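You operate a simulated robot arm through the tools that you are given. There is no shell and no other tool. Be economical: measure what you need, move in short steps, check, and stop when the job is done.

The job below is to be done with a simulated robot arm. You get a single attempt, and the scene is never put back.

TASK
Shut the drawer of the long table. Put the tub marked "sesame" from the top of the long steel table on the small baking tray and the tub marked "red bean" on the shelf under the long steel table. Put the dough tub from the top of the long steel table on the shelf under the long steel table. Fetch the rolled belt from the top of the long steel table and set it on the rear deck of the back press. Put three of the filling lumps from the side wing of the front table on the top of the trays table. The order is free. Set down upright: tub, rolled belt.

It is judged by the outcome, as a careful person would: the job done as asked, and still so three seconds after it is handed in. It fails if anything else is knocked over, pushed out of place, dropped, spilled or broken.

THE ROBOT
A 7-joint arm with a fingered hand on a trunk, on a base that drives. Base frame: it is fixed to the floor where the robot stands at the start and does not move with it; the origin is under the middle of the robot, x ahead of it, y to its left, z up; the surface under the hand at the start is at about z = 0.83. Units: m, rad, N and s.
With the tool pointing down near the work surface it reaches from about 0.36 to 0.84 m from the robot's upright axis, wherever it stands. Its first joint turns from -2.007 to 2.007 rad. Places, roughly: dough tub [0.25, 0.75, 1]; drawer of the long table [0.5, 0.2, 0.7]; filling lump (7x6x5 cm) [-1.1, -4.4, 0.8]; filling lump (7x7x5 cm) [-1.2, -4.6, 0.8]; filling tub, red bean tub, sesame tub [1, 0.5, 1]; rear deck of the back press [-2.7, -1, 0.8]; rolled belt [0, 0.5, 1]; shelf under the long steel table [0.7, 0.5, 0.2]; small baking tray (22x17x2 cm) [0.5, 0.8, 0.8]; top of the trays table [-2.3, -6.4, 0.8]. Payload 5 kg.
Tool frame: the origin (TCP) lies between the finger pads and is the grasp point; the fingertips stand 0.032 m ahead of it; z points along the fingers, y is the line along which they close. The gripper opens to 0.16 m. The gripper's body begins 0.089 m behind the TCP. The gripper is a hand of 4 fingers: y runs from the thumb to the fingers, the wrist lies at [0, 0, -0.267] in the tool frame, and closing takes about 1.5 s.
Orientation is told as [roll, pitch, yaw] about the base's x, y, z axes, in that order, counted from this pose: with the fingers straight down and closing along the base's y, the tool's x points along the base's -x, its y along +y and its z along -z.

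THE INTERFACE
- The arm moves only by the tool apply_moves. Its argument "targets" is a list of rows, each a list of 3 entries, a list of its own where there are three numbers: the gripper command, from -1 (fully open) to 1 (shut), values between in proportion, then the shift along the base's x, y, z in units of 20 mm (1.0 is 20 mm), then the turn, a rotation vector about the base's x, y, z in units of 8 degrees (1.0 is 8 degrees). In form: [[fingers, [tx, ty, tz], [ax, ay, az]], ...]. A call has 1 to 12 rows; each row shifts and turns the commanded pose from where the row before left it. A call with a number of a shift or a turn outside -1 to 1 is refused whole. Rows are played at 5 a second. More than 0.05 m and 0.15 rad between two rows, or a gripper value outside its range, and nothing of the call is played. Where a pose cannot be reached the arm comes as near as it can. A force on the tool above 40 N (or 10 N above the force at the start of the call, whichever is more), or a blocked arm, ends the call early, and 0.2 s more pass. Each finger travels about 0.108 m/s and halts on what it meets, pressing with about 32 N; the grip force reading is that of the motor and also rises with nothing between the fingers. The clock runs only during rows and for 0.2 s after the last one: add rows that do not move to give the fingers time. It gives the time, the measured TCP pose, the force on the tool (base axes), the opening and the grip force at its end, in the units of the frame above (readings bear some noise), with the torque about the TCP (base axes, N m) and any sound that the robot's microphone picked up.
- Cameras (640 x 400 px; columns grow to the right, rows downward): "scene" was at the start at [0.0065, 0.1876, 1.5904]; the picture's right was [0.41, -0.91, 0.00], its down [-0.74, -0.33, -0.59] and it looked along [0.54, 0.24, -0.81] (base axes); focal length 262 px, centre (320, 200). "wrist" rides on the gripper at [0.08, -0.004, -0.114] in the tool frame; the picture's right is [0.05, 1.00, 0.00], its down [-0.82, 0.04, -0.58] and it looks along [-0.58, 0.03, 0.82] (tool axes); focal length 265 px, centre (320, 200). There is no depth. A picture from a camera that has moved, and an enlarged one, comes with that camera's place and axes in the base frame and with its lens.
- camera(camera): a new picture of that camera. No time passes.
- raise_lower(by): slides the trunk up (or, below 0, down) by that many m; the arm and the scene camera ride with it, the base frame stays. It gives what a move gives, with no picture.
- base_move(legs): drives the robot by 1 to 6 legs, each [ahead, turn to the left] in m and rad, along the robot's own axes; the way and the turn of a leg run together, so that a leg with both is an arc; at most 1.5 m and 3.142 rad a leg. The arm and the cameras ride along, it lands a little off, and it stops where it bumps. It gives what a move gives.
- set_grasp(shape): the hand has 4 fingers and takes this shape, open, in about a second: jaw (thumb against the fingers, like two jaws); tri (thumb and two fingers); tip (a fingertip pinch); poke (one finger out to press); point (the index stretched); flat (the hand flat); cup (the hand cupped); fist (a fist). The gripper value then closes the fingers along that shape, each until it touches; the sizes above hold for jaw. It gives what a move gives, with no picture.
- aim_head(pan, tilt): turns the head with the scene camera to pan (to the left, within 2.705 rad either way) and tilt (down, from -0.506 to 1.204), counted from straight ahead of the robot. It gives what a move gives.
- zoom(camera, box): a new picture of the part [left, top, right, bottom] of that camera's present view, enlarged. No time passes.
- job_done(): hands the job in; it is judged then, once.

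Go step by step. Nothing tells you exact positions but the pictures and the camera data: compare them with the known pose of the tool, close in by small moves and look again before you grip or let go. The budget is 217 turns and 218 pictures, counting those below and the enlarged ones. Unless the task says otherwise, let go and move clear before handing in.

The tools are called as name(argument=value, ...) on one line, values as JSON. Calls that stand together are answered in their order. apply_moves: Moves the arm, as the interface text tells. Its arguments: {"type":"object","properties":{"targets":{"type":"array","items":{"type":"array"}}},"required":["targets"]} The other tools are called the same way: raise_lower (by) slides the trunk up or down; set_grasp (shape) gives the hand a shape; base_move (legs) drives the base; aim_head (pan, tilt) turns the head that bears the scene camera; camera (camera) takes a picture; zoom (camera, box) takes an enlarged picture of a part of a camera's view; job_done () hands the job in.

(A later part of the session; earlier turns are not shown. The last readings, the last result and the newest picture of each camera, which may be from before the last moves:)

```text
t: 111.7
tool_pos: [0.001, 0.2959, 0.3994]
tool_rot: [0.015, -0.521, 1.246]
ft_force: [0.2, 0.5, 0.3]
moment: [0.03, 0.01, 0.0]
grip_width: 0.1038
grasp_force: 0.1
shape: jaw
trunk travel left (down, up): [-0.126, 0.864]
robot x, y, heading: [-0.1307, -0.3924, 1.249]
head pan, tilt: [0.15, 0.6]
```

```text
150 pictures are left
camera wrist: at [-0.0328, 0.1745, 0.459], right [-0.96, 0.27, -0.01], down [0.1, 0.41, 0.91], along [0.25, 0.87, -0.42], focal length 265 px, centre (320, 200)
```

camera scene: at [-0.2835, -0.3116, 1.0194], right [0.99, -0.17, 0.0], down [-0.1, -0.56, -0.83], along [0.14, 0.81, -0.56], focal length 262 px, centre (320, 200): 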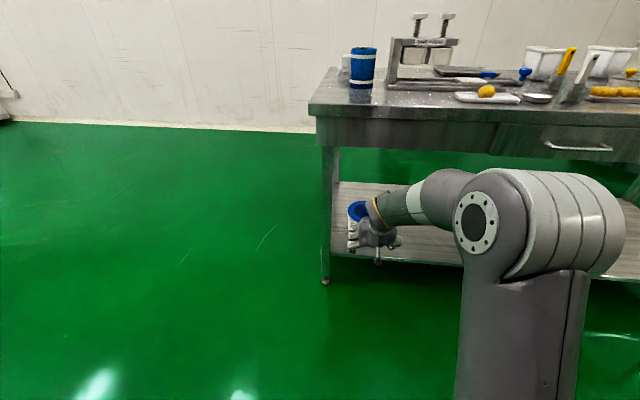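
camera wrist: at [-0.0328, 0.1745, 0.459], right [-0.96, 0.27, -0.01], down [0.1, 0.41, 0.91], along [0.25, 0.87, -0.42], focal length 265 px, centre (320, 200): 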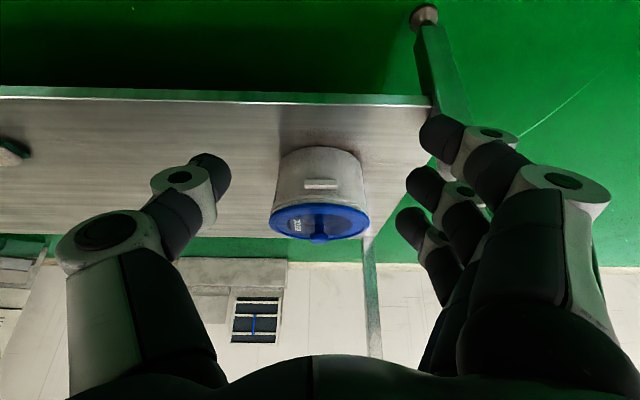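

The dough tub is done. Next is the red bean tub, at about (0.71, 0.64) with its lid at z≈0.96, aligned with the table. I'll raise and drive over to stand in front of it.

raise_lower(by=0.4)

raise_lower(by=0.4)

base_move(legs=[[0, -0.583], [0.538, 0], [0, 0.614]])

aim_head(pan=-0.3, tilt=0.8)

camera(camera="scene")

camera(camera="wrist")

```text
t: 115.5
tool_pos: [0.0002, 0.2953, 0.7998]
tool_rot: [0.015, -0.521, 1.246]
ft_force: [0.0, -0.2, 0.5]
moment: [-0.01, -0.01, -0.01]
grip_width: 0.1035
grasp_force: 0.1
shape: jaw
trunk travel left (down, up): [-0.526, 0.464]
robot x, y, heading: [-0.1295, -0.3929, 1.25]
head pan, tilt: [0.15, 0.6]
```

```text
t: 119.3
tool_pos: [0.001, 0.2957, 1.2007]
tool_rot: [0.015, -0.521, 1.246]
ft_force: [0.1, -0.1, -0.7]
moment: [0.0, 0.0, 0.01]
grip_width: 0.1035
grasp_force: 0.1
shape: jaw
trunk travel left (down, up): [-0.926, 0.064]
robot x, y, heading: [-0.1313, -0.3928, 1.248]
head pan, tilt: [0.15, 0.6]
```

```text
t: 125.7
tool_pos: [0.3931, 0.6321, 1.2004]
tool_rot: [0.016, -0.52, 1.287]
ft_force: [-0.6, 1.2, -0.2]
moment: [0.04, -0.01, -0.05]
grip_width: 0.1036
grasp_force: 0.0
shape: jaw
trunk travel left (down, up): [-0.926, 0.064]
robot x, y, heading: [0.2884, -0.0587, 1.285]
head pan, tilt: [0.15, 0.6]
```

```text
t: 126.6
tool_pos: [0.3931, 0.6326, 1.2002]
tool_rot: [0.016, -0.52, 1.288]
ft_force: [0.7, -0.2, 0.4]
moment: [0.0, -0.01, 0.01]
grip_width: 0.1037
grasp_force: 0.2
shape: jaw
trunk travel left (down, up): [-0.926, 0.064]
robot x, y, heading: [0.2899, -0.0607, 1.289]
head pan, tilt: [-0.3, 0.799]
```

```text
149 pictures are left
camera scene: at [0.1652, -0.0055, 1.8025], right [0.84, -0.55, 0.0], down [-0.39, -0.6, -0.7], along [0.38, 0.58, -0.72], focal length 262 px, centre (320, 200)
```

scene: 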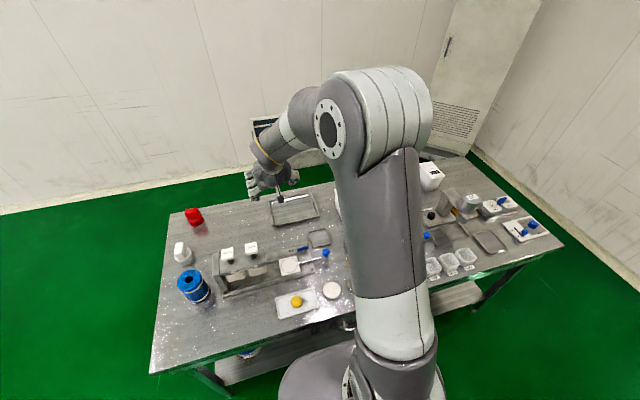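

```text
148 pictures are left
camera wrist: at [0.3632, 0.5104, 1.259], right [-0.97, 0.23, -0.01], down [0.09, 0.41, 0.91], along [0.21, 0.88, -0.42], focal length 265 px, centre (320, 200)
```

wrist: 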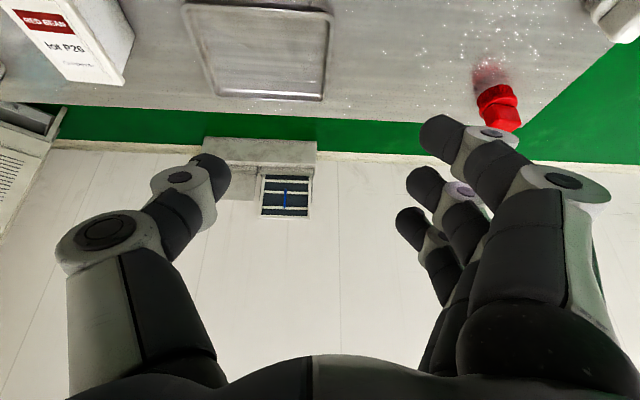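

The red bean tub's lid is confirmed near (0.706, 0.639). Moving the open hand over it.

apply_moves(targets=[[-0.6, [0.98, 0, 0], [0, 0, 0]], [-0.6, [0.98, 0, 0], [0, 0, 0]], [-0.6, [0.98, 0, 0], [0, 0, 0]], [-0.6, [0.98, 0, 0], [0, 0, 0]], [-0.6, [0.98, 0, 0], [0, 0, 0]], [-0.6, [0.98, 0, 0], [0, 0, 0]], [-0.6, [0.98, 0, 0], [0, 0, 0]], [-0.6, [0.98, 0, 0], [0, 0, 0]], [-0.6, [0.98, 0, 0], [0, 0, 0]], [-0.6, [0.98, 0, -0.5], [0, 0, 0]], [-0.6, [0.98, 0, -0.5], [0, 0, 0]], [-0.6, [0.98, -0.1, -0.5], [0, 0, 0]]])

apply_moves(targets=[[-0.6, [0.98, -0.2, -0.8], [0, 0, 0]], [-0.6, [0.98, -0.2, -0.8], [0, 0, 0]], [-0.6, [0.98, -0.2, -0.8], [0, 0, 0]], [-0.6, [0.7, -0.2, -0.6], [0, 0, 0]]])

camera(camera="wrist")

camera(camera="scene")

```text
t: 129.2
tool_pos: [0.6301, 0.6294, 1.1707]
tool_rot: [0.017, -0.519, 1.286]
ft_force: [0.3, 0.4, 0.7]
moment: [-0.02, 0.02, 0.06]
grip_width: 0.1276
grasp_force: 0.0
shape: jaw
trunk travel left (down, up): [-0.926, 0.064]
robot x, y, heading: [0.2883, -0.0555, 1.286]
head pan, tilt: [-0.3, 0.799]
```

```text
t: 130.2
tool_pos: [0.7022, 0.6135, 1.1111]
tool_rot: [0.014, -0.521, 1.286]
ft_force: [-0.1, 0.3, -0.9]
moment: [-0.02, 0.0, 0.0]
grip_width: 0.1277
grasp_force: 0.1
shape: jaw
trunk travel left (down, up): [-0.926, 0.064]
robot x, y, heading: [0.2881, -0.0605, 1.294]
head pan, tilt: [-0.3, 0.799]
```

```text
147 pictures are left
camera wrist: at [0.6729, 0.492, 1.1693], right [-0.97, 0.23, -0.01], down [0.09, 0.41, 0.91], along [0.21, 0.88, -0.42], focal length 265 px, centre (320, 200)
```

wrist: 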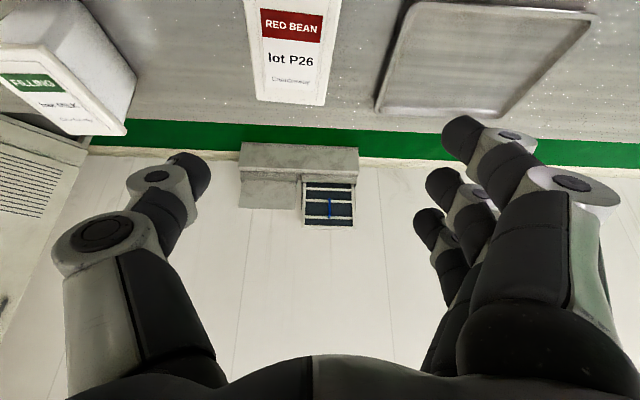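

```text
146 pictures are left
camera scene: at [0.1658, -0.0059, 1.8026], right [0.84, -0.55, 0.0], down [-0.39, -0.6, -0.7], along [0.38, 0.58, -0.72], focal length 262 px, centre (320, 200)
```

scene: 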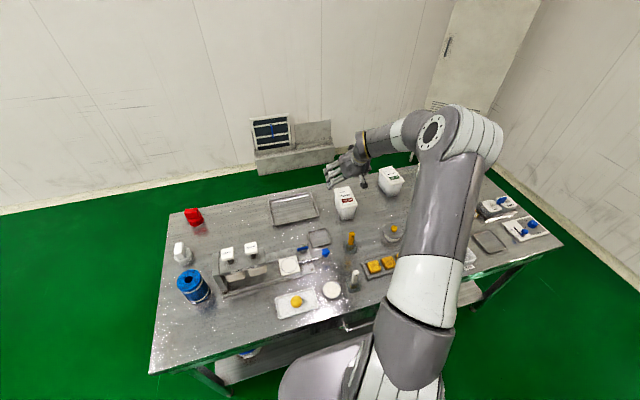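

apply_moves(targets=[[-0.8, [0.65, -0.4, -0.6], [0, 0, 0]], [-0.8, [0.65, -0.4, -0.8], [0, 0, 0]], [-0.8, [0, -0.4, -0.8], [0, 0, 0]], [-0.8, [0, 0, -0.8], [0, 0, 0]], [-0.8, [0, 0, 0], [0, 0, 0]]])

camera(camera="wrist")

zoom(camera="scene", box=[290, 130, 450, 250])

```text
t: 131.4
tool_pos: [0.7259, 0.59, 1.0509]
tool_rot: [0.014, -0.522, 1.288]
ft_force: [-0.4, 1.3, 0.2]
moment: [0.01, -0.02, -0.01]
grip_width: 0.1437
grasp_force: 0.1
shape: jaw
trunk travel left (down, up): [-0.926, 0.064]
robot x, y, heading: [0.2908, -0.057, 1.288]
head pan, tilt: [-0.3, 0.799]
```

```text
145 pictures are left
camera wrist: at [0.6963, 0.4673, 1.1091], right [-0.97, 0.23, -0.01], down [0.09, 0.41, 0.91], along [0.21, 0.88, -0.42], focal length 265 px, centre (320, 200)
```

wrist: 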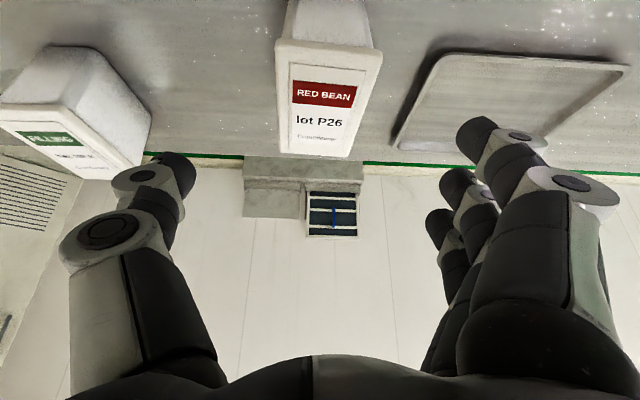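

```text
3.33 times, centred on (370, 190) of scene
camera zoom: at [0.1653, -0.0062, 1.8026], right [0.84, -0.55, 0.0], down [-0.39, -0.6, -0.7], along [0.38, 0.58, -0.72], focal length 873 px, centre (153, 233)
```

zoom: 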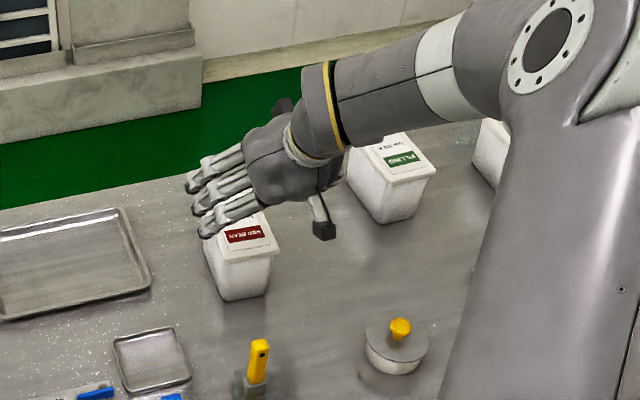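

The tub's lid centre is near (0.735, 0.632, 0.945) and lies between the open fingers. Moving down to straddle it.

apply_moves(targets=[[-0.8, [0.064, 0.3, -0.864], [0, 0, 0]], [-0.8, [0.064, 0.3, -0.864], [0, 0, 0]], [-0.8, [0.064, 0.3, -0.864], [0, 0, 0]], [-0.8, [0.064, 0.3, -0.864], [0, 0, 0]], [-0.8, [0.064, 0.3, -0.864], [0, 0, 0]], [-0.8, [0.064, 0.3, -0.864], [0, 0, 0]], [-0.8, [0.064, 0.3, -0.8], [0, 0, 0]], [-0.8, [0, 0, 0], [0, 0, 0]]])

camera(camera="wrist")

zoom(camera="scene", box=[290, 130, 450, 250])

```text
t: 133.2
tool_pos: [0.7336, 0.6323, 0.9286]
tool_rot: [0.016, -0.521, 1.287]
ft_force: [0.1, -0.3, -0.3]
moment: [0.0, 0.0, 0.06]
grip_width: 0.1439
grasp_force: 0.0
shape: jaw
trunk travel left (down, up): [-0.926, 0.064]
robot x, y, heading: [0.2869, -0.0604, 1.287]
head pan, tilt: [-0.3, 0.799]
```

```text
143 pictures are left
camera wrist: at [0.7047, 0.5103, 0.9883], right [-0.97, 0.23, -0.01], down [0.09, 0.41, 0.91], along [0.21, 0.88, -0.42], focal length 265 px, centre (320, 200)
```

wrist: 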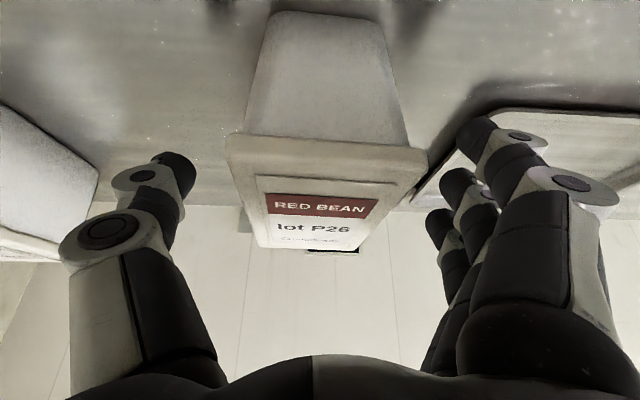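

```text
3.33 times, centred on (370, 190) of scene
camera zoom: at [0.1655, -0.006, 1.8026], right [0.84, -0.55, 0.0], down [-0.39, -0.6, -0.7], along [0.38, 0.58, -0.72], focal length 873 px, centre (153, 233)
```

zoom: 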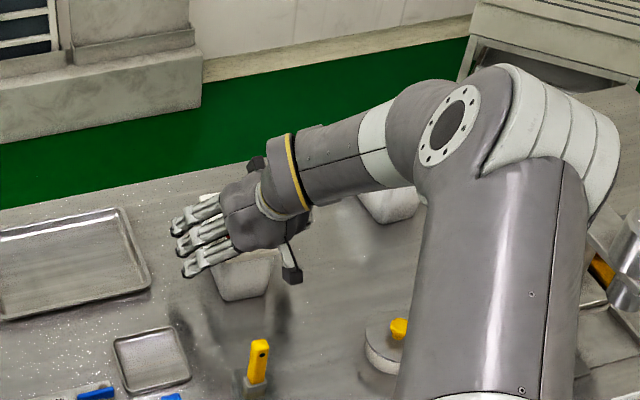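

Straddled and centred. Lower 1.2 cm more, then close.

apply_moves(targets=[[-0.8, [0, 0, -0.6], [0, 0, 0]], [0, [0, 0, 0], [0, 0, 0]], [0.5, [0, 0, 0], [0, 0, 0]], [1, [0, 0, 0], [0, 0, 0]], [1, [0, 0, 0], [0, 0, 0]], [1, [0, 0, 0], [0, 0, 0]], [1, [0, 0, 0], [0, 0, 0]]])

camera(camera="wrist")

```text
t: 134.8
tool_pos: [0.7352, 0.6322, 0.9184]
tool_rot: [0.015, -0.522, 1.287]
ft_force: [-1.5, 1.3, -0.7]
moment: [0.05, 0.07, -0.1]
grip_width: 0.0707
grasp_force: 32.2
shape: jaw
trunk travel left (down, up): [-0.926, 0.064]
robot x, y, heading: [0.2913, -0.0616, 1.294]
head pan, tilt: [-0.3, 0.799]
```

```text
141 pictures are left
camera wrist: at [0.7057, 0.5098, 0.9767], right [-0.97, 0.23, -0.01], down [0.09, 0.41, 0.91], along [0.21, 0.88, -0.42], focal length 265 px, centre (320, 200)
```

wrist: 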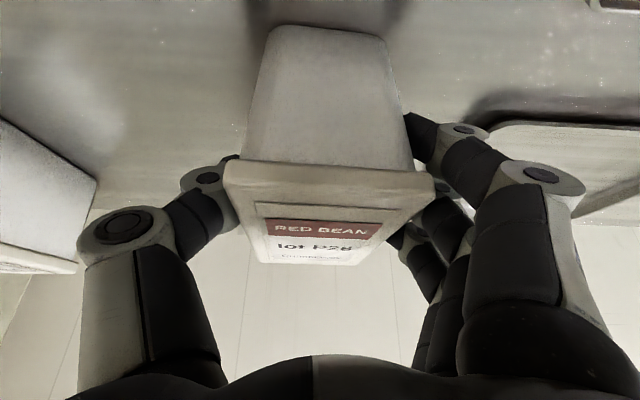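

Gripped under the lid rim (7 cm). Lifting.

apply_moves(targets=[[1, [0, 0, 0.5], [0, 0, 0]], [1, [0, 0, 0.9], [0, 0, 0]], [1, [0, 0, 1], [0, 0, 0]], [1, [0, 0, 1], [0, 0, 0]], [1, [0, 0, 1], [0, 0, 0]], [1, [0, 0, 1], [0, 0, 0]], [1, [0, 0, 1], [0, 0, 0]], [1, [0, 0, 1], [0, 0, 0]]])

raise_lower(by=0.05)

zoom(camera="scene", box=[230, 100, 550, 340])

```text
t: 136.6
tool_pos: [0.7366, 0.6325, 1.0649]
tool_rot: [0.015, -0.519, 1.287]
ft_force: [-0.5, -1.1, -8.2]
moment: [-0.18, 0.05, 0.01]
grip_width: 0.0705
grasp_force: 32.0
shape: jaw
trunk travel left (down, up): [-0.926, 0.064]
robot x, y, heading: [0.2877, -0.0599, 1.29]
head pan, tilt: [-0.3, 0.799]
```

```text
t: 137.5
tool_pos: [0.7364, 0.6335, 1.116]
tool_rot: [0.016, -0.518, 1.286]
ft_force: [0.7, 1.1, -8.9]
moment: [-0.19, 0.05, 0.01]
grip_width: 0.0707
grasp_force: 31.8
shape: jaw
trunk travel left (down, up): [-0.976, 0.014]
robot x, y, heading: [0.292, -0.0615, 1.29]
head pan, tilt: [-0.3, 0.799]
```

```text
1.67 times, centred on (390, 220) of scene
camera zoom: at [0.1664, -0.0044, 1.8525], right [0.84, -0.55, 0.0], down [-0.39, -0.6, -0.7], along [0.38, 0.58, -0.72], focal length 436 px, centre (203, 167)
```

zoom: 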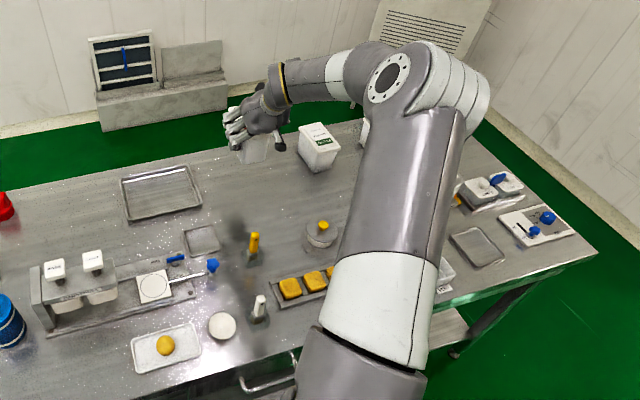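

The tub is lifted clear. Reversing from the table, then swinging the tub left to stand in front of the free shelf space.

base_move(legs=[[-0.44, 0]])

apply_moves(targets=[[1, [-0.97, -0.02, 0], [0, 0, 0]], [1, [-0.97, -0.02, 0], [0, 0, 0]], [1, [-0.97, -0.02, 0], [0, 0, 0]], [1, [-0.97, -0.02, 0], [0, 0, 0]], [1, [-0.97, -0.02, 0], [0, 0, 0]], [1, [-0.97, -0.02, 0], [0, 0, 0]], [1, [-0.97, -0.02, 0], [0, 0, 0]], [1, [-0.97, -0.02, 0], [0, 0, 0]], [1, [-0.97, -0.02, 0], [0, 0, 0]], [1, [-0.97, -0.02, 0], [0, 0, 0]]])

apply_moves(targets=[[1, [-0.97, -0.02, 0], [0, 0, 0]], [1, [-0.97, -0.02, 0], [0, 0, 0]], [1, [-0.97, -0.02, 0], [0, 0, 0]], [1, [-0.97, -0.02, 0], [0, 0, 0]], [1, [-0.97, -0.02, 0], [0, 0, 0]], [1, [-0.97, -0.02, 0], [0, 0, 0]], [1, [-0.97, -0.02, 0], [0, 0, 0]], [1, [-0.97, -0.02, 0], [0, 0, 0]], [1, [-0.97, -0.02, 0], [0, 0, 0]], [1, [-0.97, -0.02, 0], [0, 0, 0]]])

aim_head(pan=0.0, tilt=0.9)

camera(camera="scene")

```text
t: 140.2
tool_pos: [0.6187, 0.2223, 1.1147]
tool_rot: [0.015, -0.519, 1.285]
ft_force: [-0.3, -0.9, -8.0]
moment: [-0.17, 0.06, 0.0]
grip_width: 0.0707
grasp_force: 32.6
shape: jaw
trunk travel left (down, up): [-0.976, 0.014]
robot x, y, heading: [0.1687, -0.47, 1.289]
head pan, tilt: [-0.3, 0.799]
```

```text
t: 142.3
tool_pos: [0.4258, 0.2182, 1.117]
tool_rot: [0.015, -0.522, 1.285]
ft_force: [-1.1, -0.1, -8.1]
moment: [-0.18, 0.03, -0.04]
grip_width: 0.0703
grasp_force: 32.4
shape: jaw
trunk travel left (down, up): [-0.976, 0.014]
robot x, y, heading: [0.1724, -0.4719, 1.283]
head pan, tilt: [-0.3, 0.799]
```

```text
t: 144.6
tool_pos: [0.2264, 0.2163, 1.1137]
tool_rot: [0.014, -0.521, 1.285]
ft_force: [-0.7, -0.1, -8.0]
moment: [-0.19, 0.01, 0.0]
grip_width: 0.0705
grasp_force: 31.7
shape: jaw
trunk travel left (down, up): [-0.976, 0.014]
robot x, y, heading: [0.1688, -0.472, 1.286]
head pan, tilt: [-0.3, 0.799]
```

```text
t: 145.3
tool_pos: [0.2288, 0.2162, 1.114]
tool_rot: [0.016, -0.522, 1.286]
ft_force: [-0.5, 0.2, -8.3]
moment: [-0.15, 0.08, 0.02]
grip_width: 0.0704
grasp_force: 31.6
shape: jaw
trunk travel left (down, up): [-0.976, 0.014]
robot x, y, heading: [0.1703, -0.4707, 1.285]
head pan, tilt: [0.0, 0.901]
```

```text
139 pictures are left
camera scene: at [0.0232, -0.4097, 1.8446], right [0.96, -0.28, 0.0], down [-0.22, -0.75, -0.62], along [0.17, 0.6, -0.78], focal length 262 px, centre (320, 200)
```

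scene: 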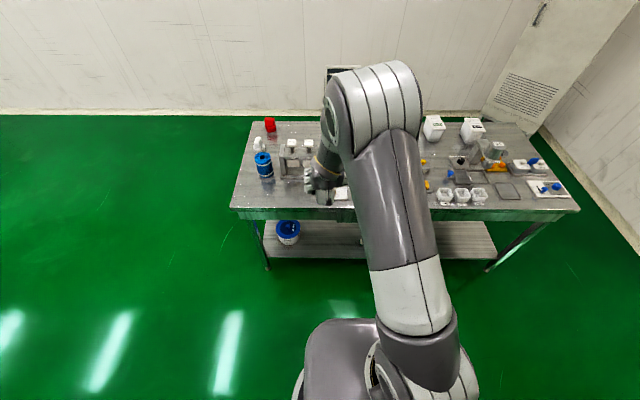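

Tub is in front at s≈0.16. Lowering to shelf level in two stages.

raise_lower(by=-0.4)

raise_lower(by=-0.38)

aim_head(pan=0.1, tilt=0.6)

camera(camera="scene")

camera(camera="wrist")

```text
t: 149.2
tool_pos: [0.2286, 0.2169, 0.7142]
tool_rot: [0.015, -0.52, 1.285]
ft_force: [0.0, 0.0, -8.9]
moment: [-0.19, 0.05, -0.01]
grip_width: 0.0705
grasp_force: 32.3
shape: jaw
trunk travel left (down, up): [-0.576, 0.414]
robot x, y, heading: [0.1741, -0.468, 1.288]
head pan, tilt: [0.0, 0.901]
```

```text
t: 152.8
tool_pos: [0.2273, 0.2157, 0.334]
tool_rot: [0.017, -0.518, 1.283]
ft_force: [-0.8, 0.4, -7.6]
moment: [-0.17, 0.05, -0.04]
grip_width: 0.0707
grasp_force: 31.7
shape: jaw
trunk travel left (down, up): [-0.196, 0.794]
robot x, y, heading: [0.1693, -0.4689, 1.287]
head pan, tilt: [0.0, 0.901]
```

```text
t: 153.7
tool_pos: [0.2289, 0.2157, 0.3327]
tool_rot: [0.015, -0.519, 1.285]
ft_force: [-0.4, -0.5, -8.2]
moment: [-0.19, 0.05, 0.04]
grip_width: 0.0704
grasp_force: 32.5
shape: jaw
trunk travel left (down, up): [-0.196, 0.794]
robot x, y, heading: [0.1677, -0.4645, 1.287]
head pan, tilt: [0.099, 0.6]
```

```text
138 pictures are left
camera scene: at [0.0185, -0.3959, 1.0893], right [0.98, -0.18, 0.0], down [-0.1, -0.56, -0.82], along [0.15, 0.81, -0.57], focal length 262 px, centre (320, 200)
```

scene: 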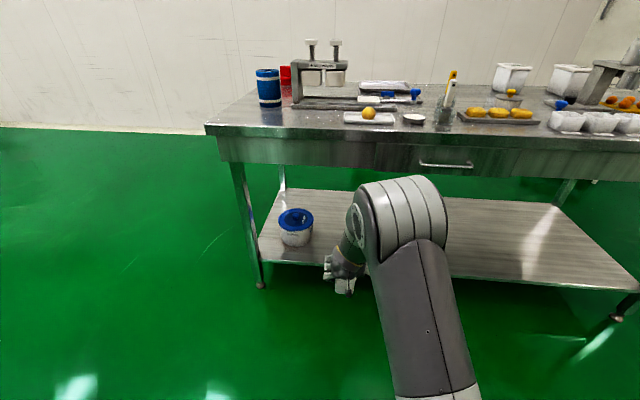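

```text
137 pictures are left
camera wrist: at [0.1993, 0.0937, 0.3925], right [-0.97, 0.23, -0.01], down [0.09, 0.41, 0.91], along [0.21, 0.88, -0.42], focal length 265 px, centre (320, 200)
```

wrist: 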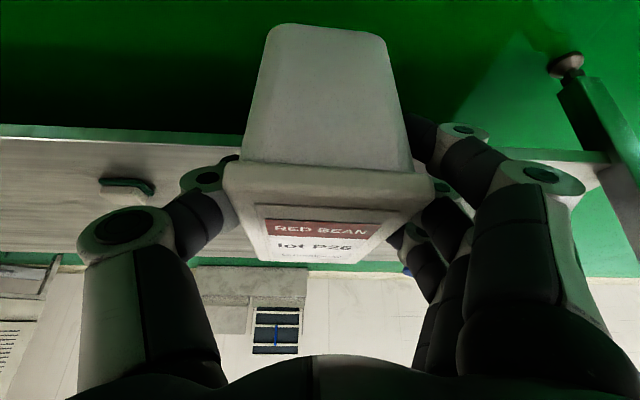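

apply_moves(targets=[[1, [0.287, 0.958, 0], [0, 0, 0]], [1, [0.287, 0.958, 0], [0, 0, 0]], [1, [0.287, 0.958, 0], [0, 0, 0]], [1, [0.287, 0.958, 0], [0, 0, 0]], [1, [0.287, 0.958, 0], [0, 0, 0]], [1, [0.287, 0.958, 0], [0, 0, 0]], [1, [0.287, 0.958, 0], [0, 0, 0]], [1, [0.287, 0.958, 0], [0, 0, 0]]])

base_move(legs=[[0.11, 0]])

camera(camera="scene")

camera(camera="wrist")

```text
t: 155.4
tool_pos: [0.2761, 0.3707, 0.3362]
tool_rot: [0.016, -0.52, 1.285]
ft_force: [0.1, 0.4, -6.9]
moment: [-0.14, 0.08, -0.01]
grip_width: 0.0704
grasp_force: 32.0
shape: jaw
trunk travel left (down, up): [-0.196, 0.794]
robot x, y, heading: [0.1703, -0.4701, 1.285]
head pan, tilt: [0.099, 0.6]
```

```text
t: 156.6
tool_pos: [0.3001, 0.4726, 0.3345]
tool_rot: [0.016, -0.518, 1.289]
ft_force: [-0.8, 0.9, -7.7]
moment: [-0.17, 0.09, -0.03]
grip_width: 0.0704
grasp_force: 31.8
shape: jaw
trunk travel left (down, up): [-0.196, 0.794]
robot x, y, heading: [0.2002, -0.3701, 1.29]
head pan, tilt: [0.099, 0.6]
```

```text
136 pictures are left
camera scene: at [0.0477, -0.2937, 1.0893], right [0.98, -0.18, 0.0], down [-0.1, -0.56, -0.82], along [0.15, 0.81, -0.57], focal length 262 px, centre (320, 200)
```

scene: 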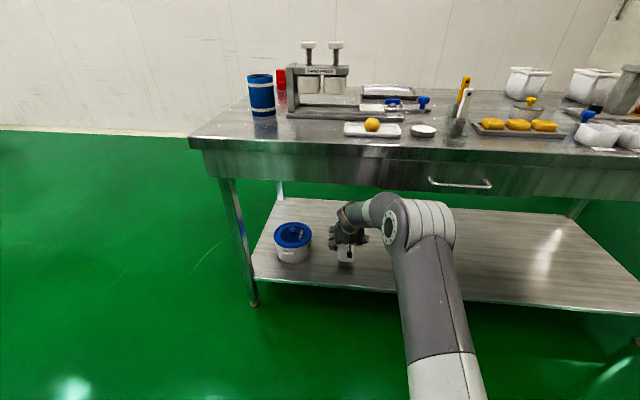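

```text
135 pictures are left
camera wrist: at [0.2723, 0.3508, 0.3931], right [-0.97, 0.23, -0.01], down [0.09, 0.41, 0.91], along [0.21, 0.88, -0.42], focal length 265 px, centre (320, 200)
```

wrist: 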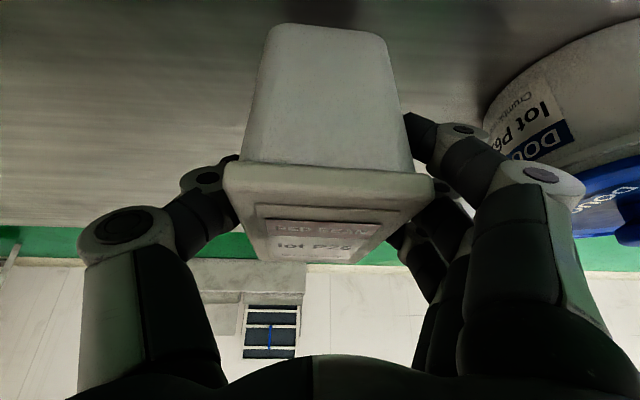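

Over the shelf beside the dough tub. Lowering until it touches.

apply_moves(targets=[[1, [0, 0, -0.8], [0, 0, 0]], [1, [0, 0, -0.8], [0, 0, 0]], [1, [0, 0, -0.4], [0, 0, 0]], [1, [0, 0, -0.3], [0, 0, 0]], [1, [0, 0, -0.3], [0, 0, 0]], [1, [0, 0, 0], [0, 0, 0]]])

```text
t: 158.0
tool_pos: [0.3005, 0.4747, 0.2881]
tool_rot: [0.019, -0.527, 1.289]
ft_force: [-1.4, -4.3, 22.9]
moment: [0.14, -0.02, -0.01]
grip_width: 0.0704
grasp_force: 32.7
shape: jaw
trunk travel left (down, up): [-0.196, 0.794]
robot x, y, heading: [0.2012, -0.367, 1.293]
head pan, tilt: [0.099, 0.6]
```

Contact with the shelf. Relieve a little, open and check.

apply_moves(targets=[[0.8, [0, 0, 0.15], [0, 0, 0]], [0.4, [0, 0, 0], [0, 0, 0]], [0.1, [0, 0, 0], [0, 0, 0]], [-0.1, [0, 0, 0], [0, 0, 0]], [-0.2, [0, 0, 0], [0, 0, 0]], [-0.2, [0, 0, 0], [0, 0, 0]]])

camera(camera="wrist")

```text
t: 159.4
tool_pos: [0.3022, 0.4726, 0.2848]
tool_rot: [0.016, -0.518, 1.289]
ft_force: [-0.5, 0.0, 1.2]
moment: [-0.01, 0.03, -0.02]
grip_width: 0.0956
grasp_force: 0.1
shape: jaw
trunk travel left (down, up): [-0.196, 0.794]
robot x, y, heading: [0.1975, -0.3688, 1.293]
head pan, tilt: [0.099, 0.6]
```

```text
134 pictures are left
camera wrist: at [0.2726, 0.3496, 0.3435], right [-0.97, 0.23, -0.01], down [0.09, 0.41, 0.91], along [0.21, 0.88, -0.42], focal length 265 px, centre (320, 200)
```

wrist: 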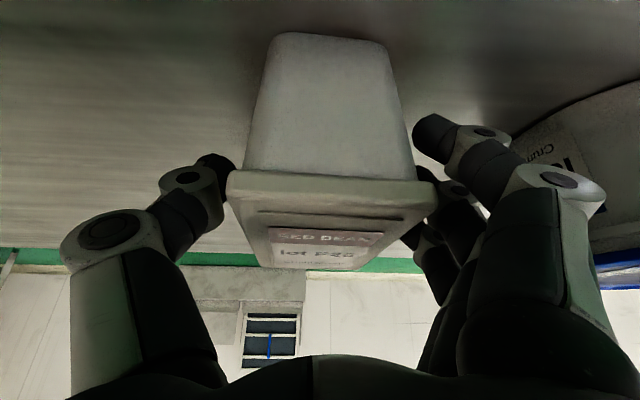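

apply_moves(targets=[[-0.45, [0, 0, 0], [0, 0, 0]], [-0.45, [0, 0, 0], [0, 0, 0]], [-0.45, [-0.08, -0.28, 0.5], [0, 0, 0]], [-0.45, [-0.144, -0.479, 0.866], [0, 0, 0]], [-0.45, [-0.144, -0.479, 0.866], [0, 0, 0]], [-0.45, [-0.25, -0.8, 0.3], [0, 0, 0]], [-0.45, [-0.287, -0.958, 0], [0, 0, 0]], [-0.45, [-0.287, -0.958, 0], [0, 0, 0]], [-0.45, [-0.287, -0.958, 0], [0, 0, 0]], [-0.45, [-0.287, -0.958, 0], [0, 0, 0]], [-0.45, [-0.287, -0.958, 0], [0, 0, 0]], [-0.45, [-0.287, -0.958, 0], [0, 0, 0]]])

base_move(legs=[[-0.11, 0]])

camera(camera="wrist")

camera(camera="scene")

```text
t: 162.0
tool_pos: [0.255, 0.3169, 0.3384]
tool_rot: [0.014, -0.52, 1.29]
ft_force: [0.8, 0.5, 0.5]
moment: [0.0, 0.01, 0.02]
grip_width: 0.1157
grasp_force: 0.0
shape: jaw
trunk travel left (down, up): [-0.196, 0.794]
robot x, y, heading: [0.1994, -0.3695, 1.293]
head pan, tilt: [0.099, 0.6]
```

```text
t: 163.2
tool_pos: [0.2221, 0.2109, 0.3371]
tool_rot: [0.016, -0.52, 1.292]
ft_force: [0.4, -0.4, 0.4]
moment: [0.02, 0.0, -0.01]
grip_width: 0.1157
grasp_force: 0.0
shape: jaw
trunk travel left (down, up): [-0.196, 0.794]
robot x, y, heading: [0.1725, -0.4752, 1.293]
head pan, tilt: [0.099, 0.6]
```

```text
133 pictures are left
camera wrist: at [0.1938, 0.0884, 0.3957], right [-0.97, 0.22, -0.01], down [0.08, 0.41, 0.91], along [0.21, 0.88, -0.42], focal length 265 px, centre (320, 200)
```

wrist: 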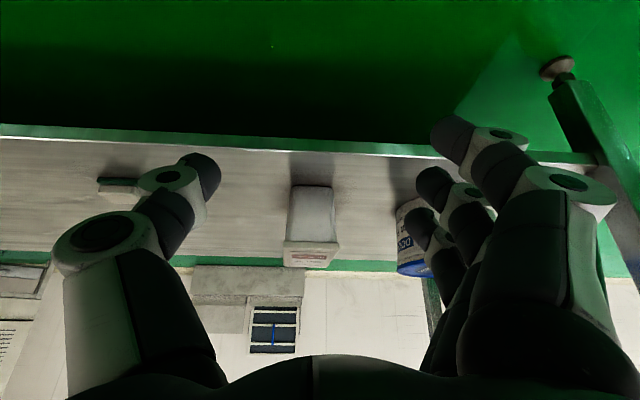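

```text
132 pictures are left
camera scene: at [0.0176, -0.4001, 1.0894], right [0.98, -0.17, 0.0], down [-0.1, -0.56, -0.83], along [0.14, 0.81, -0.57], focal length 262 px, centre (320, 200)
```

scene: 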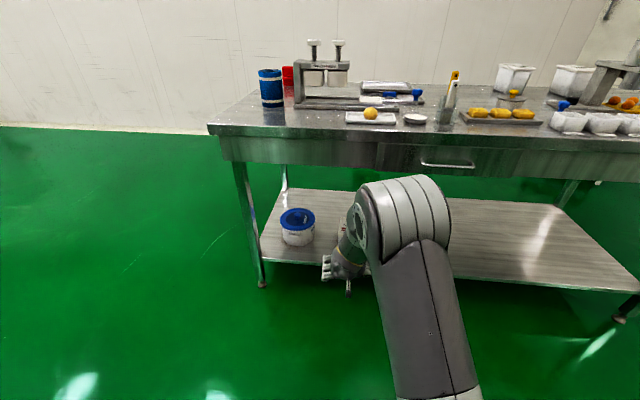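

Both tubs stand upright on the shelf. Next the sesame tub at roughly (1.20, 0.56): raise up and drive along to the right part of the table.

raise_lower(by=0.4)

raise_lower(by=0.38)

apply_moves(targets=[[-0.8, [0, 0, 1], [0, 0, 0]], [-0.8, [0, 0, 1], [0, 0, 0]], [-0.8, [0, 0, 1], [0, 0, 0]], [-0.8, [0, 0, 1], [0, 0, 0]], [-0.8, [0, 0, 1], [0, 0, 0]]])

base_move(legs=[[0, -0.856], [0.64, 0], [0, 0.843]])

aim_head(pan=-0.4, tilt=0.8)

camera(camera="scene")

camera(camera="wrist")

```text
t: 167.1
tool_pos: [0.2219, 0.2103, 0.7376]
tool_rot: [0.016, -0.522, 1.289]
ft_force: [0.6, 0.8, 0.0]
moment: [0.0, 0.01, 0.02]
grip_width: 0.1155
grasp_force: 0.1
shape: jaw
trunk travel left (down, up): [-0.596, 0.394]
robot x, y, heading: [0.1686, -0.4755, 1.295]
head pan, tilt: [0.099, 0.6]
```

```text
t: 170.7
tool_pos: [0.2223, 0.2117, 1.1177]
tool_rot: [0.015, -0.521, 1.293]
ft_force: [0.2, -0.3, -0.5]
moment: [0.01, -0.01, -0.04]
grip_width: 0.1156
grasp_force: 0.1
shape: jaw
trunk travel left (down, up): [-0.976, 0.014]
robot x, y, heading: [0.1701, -0.4768, 1.297]
head pan, tilt: [0.099, 0.6]
```

```text
t: 171.9
tool_pos: [0.2213, 0.2091, 1.2185]
tool_rot: [0.015, -0.519, 1.293]
ft_force: [-0.1, -0.4, 0.3]
moment: [-0.02, -0.03, 0.0]
grip_width: 0.1437
grasp_force: 0.0
shape: jaw
trunk travel left (down, up): [-0.976, 0.014]
robot x, y, heading: [0.1741, -0.4712, 1.299]
head pan, tilt: [0.099, 0.6]
```

```text
t: 179.9
tool_pos: [0.8076, 0.491, 1.2165]
tool_rot: [0.016, -0.522, 1.283]
ft_force: [0.3, 0.7, 0.6]
moment: [0.03, 0.02, 0.01]
grip_width: 0.1435
grasp_force: 0.2
shape: jaw
trunk travel left (down, up): [-0.976, 0.014]
robot x, y, heading: [0.7486, -0.1934, 1.29]
head pan, tilt: [0.099, 0.6]
```

```text
t: 180.8
tool_pos: [0.8074, 0.4901, 1.2177]
tool_rot: [0.017, -0.519, 1.283]
ft_force: [0.1, 0.3, -0.1]
moment: [0.01, -0.01, -0.01]
grip_width: 0.1438
grasp_force: 0.0
shape: jaw
trunk travel left (down, up): [-0.976, 0.014]
robot x, y, heading: [0.7446, -0.1932, 1.283]
head pan, tilt: [-0.4, 0.799]
```

```text
131 pictures are left
camera scene: at [0.6322, -0.1419, 1.8525], right [0.78, -0.63, 0.0], down [-0.45, -0.56, -0.7], along [0.44, 0.54, -0.72], focal length 262 px, centre (320, 200)
```

scene: 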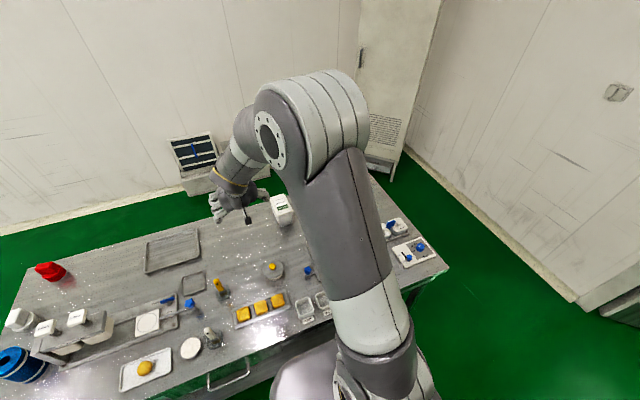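

```text
130 pictures are left
camera wrist: at [0.7779, 0.3683, 1.2756], right [-0.97, 0.23, -0.01], down [0.09, 0.41, 0.91], along [0.22, 0.88, -0.42], focal length 265 px, centre (320, 200)
```

wrist: 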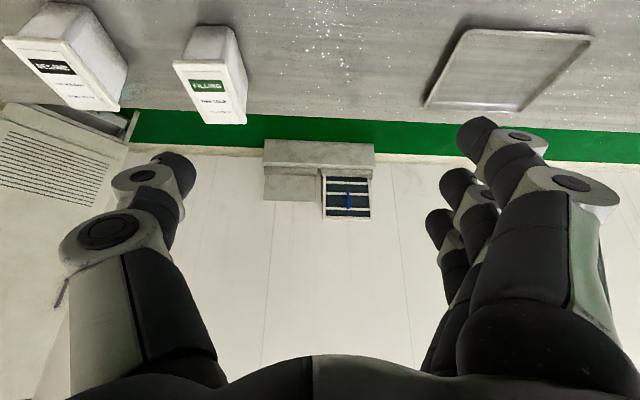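

The sesame tub's lid centre is near (1.214, 0.556), aligned with the table and ~11 cm clear of the filling tub. Moving the hand over it at height.

apply_moves(targets=[[-0.7, [0.99, 0.05, 0], [0, 0, 0]], [-0.7, [0.99, 0.05, 0], [0, 0, 0]], [-0.7, [0.99, 0.05, 0], [0, 0, 0]], [-0.7, [0.99, 0.05, 0], [0, 0, 0]], [-0.7, [0.99, 0.05, 0], [0, 0, 0]], [-0.7, [0.99, 0.05, 0], [0, 0, 0]], [-0.7, [0.99, 0.05, 0], [0, 0, 0]], [-0.7, [0.99, 0.05, 0], [0, 0, 0]], [-0.7, [0.99, 0.05, 0], [0, 0, 0]], [-0.7, [0.99, 0.05, 0], [0, 0, 0]]])

apply_moves(targets=[[-0.7, [0.99, 0.05, 0], [0, 0, 0]], [-0.7, [0.99, 0.05, 0], [0, 0, 0]], [-0.7, [0.99, 0.05, 0], [0, 0, 0]], [-0.7, [0.99, 0.05, 0], [0, 0, 0]], [-0.7, [0.99, 0.05, -0.3], [0, 0, 0]], [-0.7, [0.99, 0.05, -0.6], [0, 0, 0]], [-0.7, [0.99, 0.05, -0.8], [0, 0, 0]], [-0.7, [0.99, 0.05, -0.8], [0, 0, 0]], [-0.7, [0.99, 0.05, -0.8], [0, 0, 0]], [-0.7, [0.99, 0.05, -0.8], [0, 0, 0]]])

camera(camera="wrist")

camera(camera="scene")

```text
t: 183.0
tool_pos: [1.0068, 0.4998, 1.2163]
tool_rot: [0.017, -0.517, 1.282]
ft_force: [1.1, -0.9, 0.3]
moment: [0.02, 0.04, 0.04]
grip_width: 0.1363
grasp_force: 0.0
shape: jaw
trunk travel left (down, up): [-0.976, 0.014]
robot x, y, heading: [0.7519, -0.19, 1.284]
head pan, tilt: [-0.4, 0.799]
```

```text
t: 185.2
tool_pos: [1.2034, 0.5089, 1.1326]
tool_rot: [0.017, -0.521, 1.282]
ft_force: [0.2, -0.4, -0.6]
moment: [0.01, 0.03, 0.02]
grip_width: 0.1361
grasp_force: 0.2
shape: jaw
trunk travel left (down, up): [-0.976, 0.014]
robot x, y, heading: [0.7475, -0.1903, 1.289]
head pan, tilt: [-0.4, 0.799]
```

```text
129 pictures are left
camera wrist: at [1.1739, 0.3869, 1.192], right [-0.97, 0.23, -0.01], down [0.09, 0.41, 0.91], along [0.22, 0.88, -0.42], focal length 265 px, centre (320, 200)
```

wrist: 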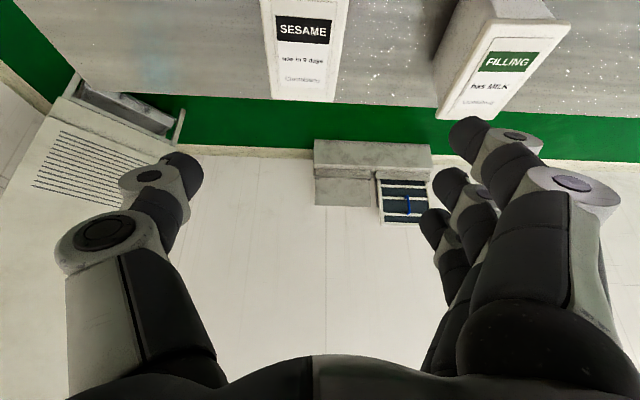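

```text
128 pictures are left
camera scene: at [0.6342, -0.1416, 1.8527], right [0.78, -0.63, 0.0], down [-0.45, -0.56, -0.7], along [0.44, 0.54, -0.72], focal length 262 px, centre (320, 200)
```

scene: 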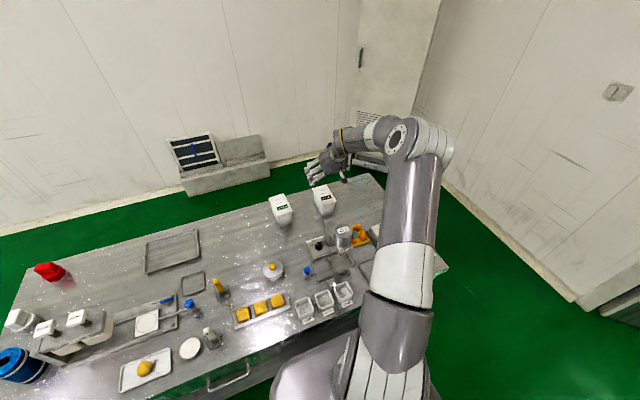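

apply_moves(targets=[[-0.7, [0.5, 0.175, -0.8], [0, 0, 0]], [-0.7, [0.5, 0.175, -0.8], [0, 0, 0]], [-0.7, [0.5, 0.175, -0.8], [0, 0, 0]], [-0.7, [0.05, 0.175, -0.8], [0, 0, 0]], [-0.7, [0, 0.175, -0.8], [0, 0, 0]], [-0.7, [0, 0.175, -0.8], [0, 0, 0]], [-0.7, [0, 0, 0], [0, 0, 0]]])

camera(camera="wrist")

```text
t: 186.8
tool_pos: [1.2346, 0.53, 1.04]
tool_rot: [0.016, -0.52, 1.283]
ft_force: [0.2, 0.5, -0.1]
moment: [-0.02, 0.0, -0.01]
grip_width: 0.1366
grasp_force: 0.1
shape: jaw
trunk travel left (down, up): [-0.976, 0.014]
robot x, y, heading: [0.7489, -0.1883, 1.284]
head pan, tilt: [-0.4, 0.799]
```

```text
127 pictures are left
camera wrist: at [1.204, 0.4086, 1.0979], right [-0.97, 0.23, -0.01], down [0.09, 0.41, 0.91], along [0.22, 0.88, -0.42], focal length 265 px, centre (320, 200)
```

wrist: 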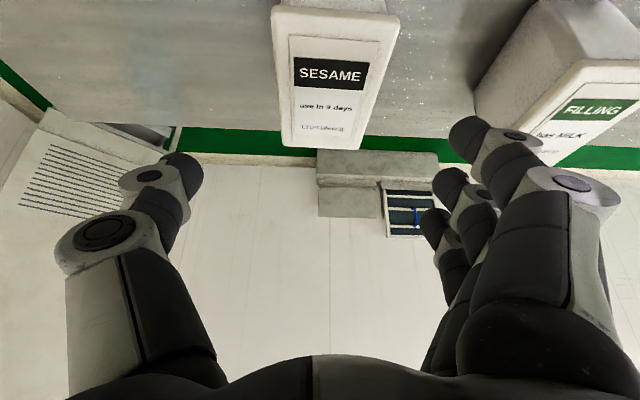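

apply_moves(targets=[[-0.7, [0.02, 0.21, -0.87], [0, 0, 0]], [-0.7, [0.02, 0.21, -0.87], [0, 0, 0]], [-0.7, [0.02, 0.21, -0.87], [0, 0, 0]], [-0.7, [0.02, 0.21, -0.87], [0, 0, 0]], [-0.7, [0.02, 0.21, -0.87], [0, 0, 0]], [-0.7, [0.02, 0.21, -0.87], [0, 0, 0]], [-0.7, [0.02, 0.21, -0.87], [0, 0, 0]], [-0.7, [0, 0, 0], [0, 0, 0]]])

camera(camera="wrist")

```text
t: 188.6
tool_pos: [1.237, 0.5625, 0.919]
tool_rot: [0.017, -0.518, 1.283]
ft_force: [-0.3, -0.5, 0.3]
moment: [-0.02, -0.01, 0.0]
grip_width: 0.136
grasp_force: 0.0
shape: jaw
trunk travel left (down, up): [-0.976, 0.014]
robot x, y, heading: [0.7498, -0.1922, 1.283]
head pan, tilt: [-0.4, 0.799]
```

```text
126 pictures are left
camera wrist: at [1.2069, 0.44, 0.9778], right [-0.97, 0.23, -0.01], down [0.09, 0.41, 0.91], along [0.22, 0.88, -0.42], focal length 265 px, centre (320, 200)
```

wrist: 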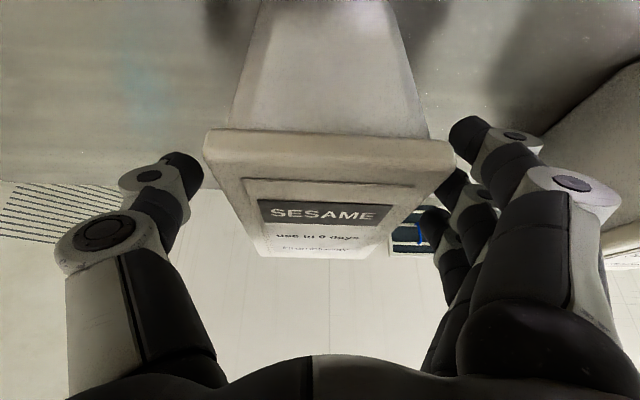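

apply_moves(targets=[[-0.3, [0, 0.05, -0.2], [0, 0, 0]], [0.2, [0, 0, 0], [0, 0, 0]], [0.6, [0, 0, 0], [0, 0, 0]], [1, [0, 0, 0], [0, 0, 0]], [1, [0, 0, 0], [0, 0, 0]], [1, [0, 0, 0], [0, 0, 0]], [1, [0, 0, 0], [0, 0, 0]], [1, [0, 0, 0.3], [0, 0, 0]], [1, [0, 0, 0.6], [0, 0, 0]], [1, [0, 0, 0.8], [0, 0, 0]]])

camera(camera="wrist")

```text
t: 190.8
tool_pos: [1.236, 0.5612, 0.9467]
tool_rot: [0.017, -0.518, 1.282]
ft_force: [0.0, -0.6, -9.6]
moment: [-0.01, -0.02, -0.01]
grip_width: 0.07
grasp_force: 31.4
shape: jaw
trunk travel left (down, up): [-0.976, 0.014]
robot x, y, heading: [0.7495, -0.1928, 1.286]
head pan, tilt: [-0.4, 0.799]
```

```text
125 pictures are left
camera wrist: at [1.2071, 0.4401, 1.0051], right [-0.97, 0.23, -0.01], down [0.09, 0.41, 0.91], along [0.22, 0.88, -0.42], focal length 265 px, centre (320, 200)
```

wrist: 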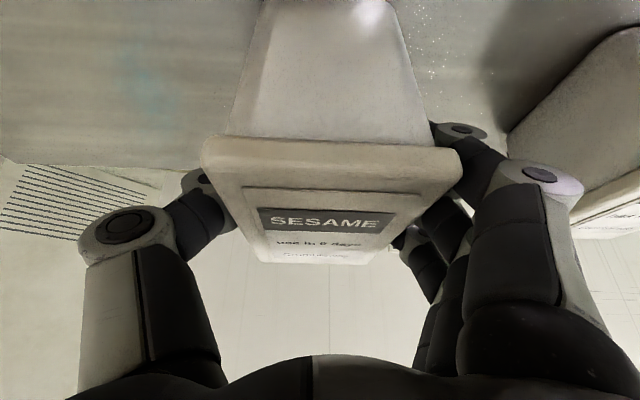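

Lifted (about 0.95 kg). Raising high enough to clear everything during the swing.

apply_moves(targets=[[1, [0, 0, 1], [0, 0, 0]], [1, [0, 0, 1], [0, 0, 0]], [1, [0, 0, 1], [0, 0, 0]], [1, [0, 0, 1], [0, 0, 0]], [1, [-0.3, -0.4, 1], [0, 0, 0]], [1, [-0.5, -0.6, 1], [0, 0, 0]], [1, [-0.5, -0.6, 1], [0, 0, 0]], [1, [-0.5, -0.6, 1], [0, 0, 0]], [1, [-0.5, -0.6, 1], [0, 0, 0]], [1, [-0.5, -0.6, 1], [0, 0, 0]], [1, [-0.5, -0.6, 1], [0, 0, 0]], [1, [-0.5, -0.6, 1], [0, 0, 0]]])

base_move(legs=[[0, 1.571], [0.43, 0], [0, -1.571]])

aim_head(pan=0.0, tilt=0.8)

camera(camera="scene")

camera(camera="wrist")

```text
t: 193.4
tool_pos: [1.1632, 0.4688, 1.1859]
tool_rot: [0.015, -0.521, 1.283]
ft_force: [-0.6, -0.4, -8.2]
moment: [-0.03, -0.02, 0.01]
grip_width: 0.0701
grasp_force: 31.7
shape: jaw
trunk travel left (down, up): [-0.976, 0.014]
robot x, y, heading: [0.7494, -0.1888, 1.284]
head pan, tilt: [-0.4, 0.799]
```

```text
t: 203.6
tool_pos: [0.7331, 0.6087, 1.1849]
tool_rot: [0.018, -0.517, 1.293]
ft_force: [0.5, 1.3, -9.1]
moment: [-0.05, 0.01, -0.01]
grip_width: 0.0698
grasp_force: 32.1
shape: jaw
trunk travel left (down, up): [-0.976, 0.014]
robot x, y, heading: [0.3239, -0.0551, 1.295]
head pan, tilt: [-0.4, 0.799]
```

```text
t: 204.5
tool_pos: [0.7322, 0.6075, 1.1842]
tool_rot: [0.018, -0.517, 1.29]
ft_force: [0.0, -0.2, -7.9]
moment: [-0.04, -0.02, -0.02]
grip_width: 0.0699
grasp_force: 32.7
shape: jaw
trunk travel left (down, up): [-0.976, 0.014]
robot x, y, heading: [0.3244, -0.0565, 1.297]
head pan, tilt: [0.0, 0.799]
```

```text
124 pictures are left
camera scene: at [0.1795, 0.0075, 1.8525], right [0.96, -0.27, 0.0], down [-0.2, -0.69, -0.7], along [0.19, 0.67, -0.72], focal length 262 px, centre (320, 200)
```

scene: 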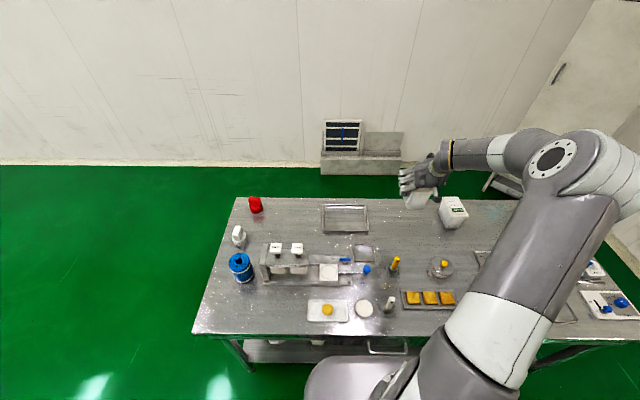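

```text
123 pictures are left
camera wrist: at [0.7042, 0.4858, 1.2434], right [-0.97, 0.22, -0.01], down [0.09, 0.41, 0.91], along [0.21, 0.88, -0.42], focal length 265 px, centre (320, 200)
```

wrist: 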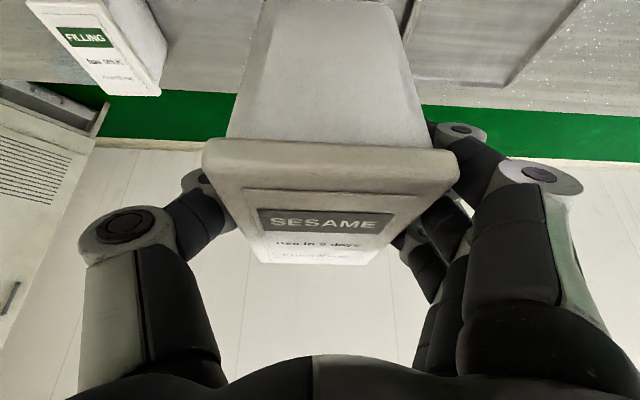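

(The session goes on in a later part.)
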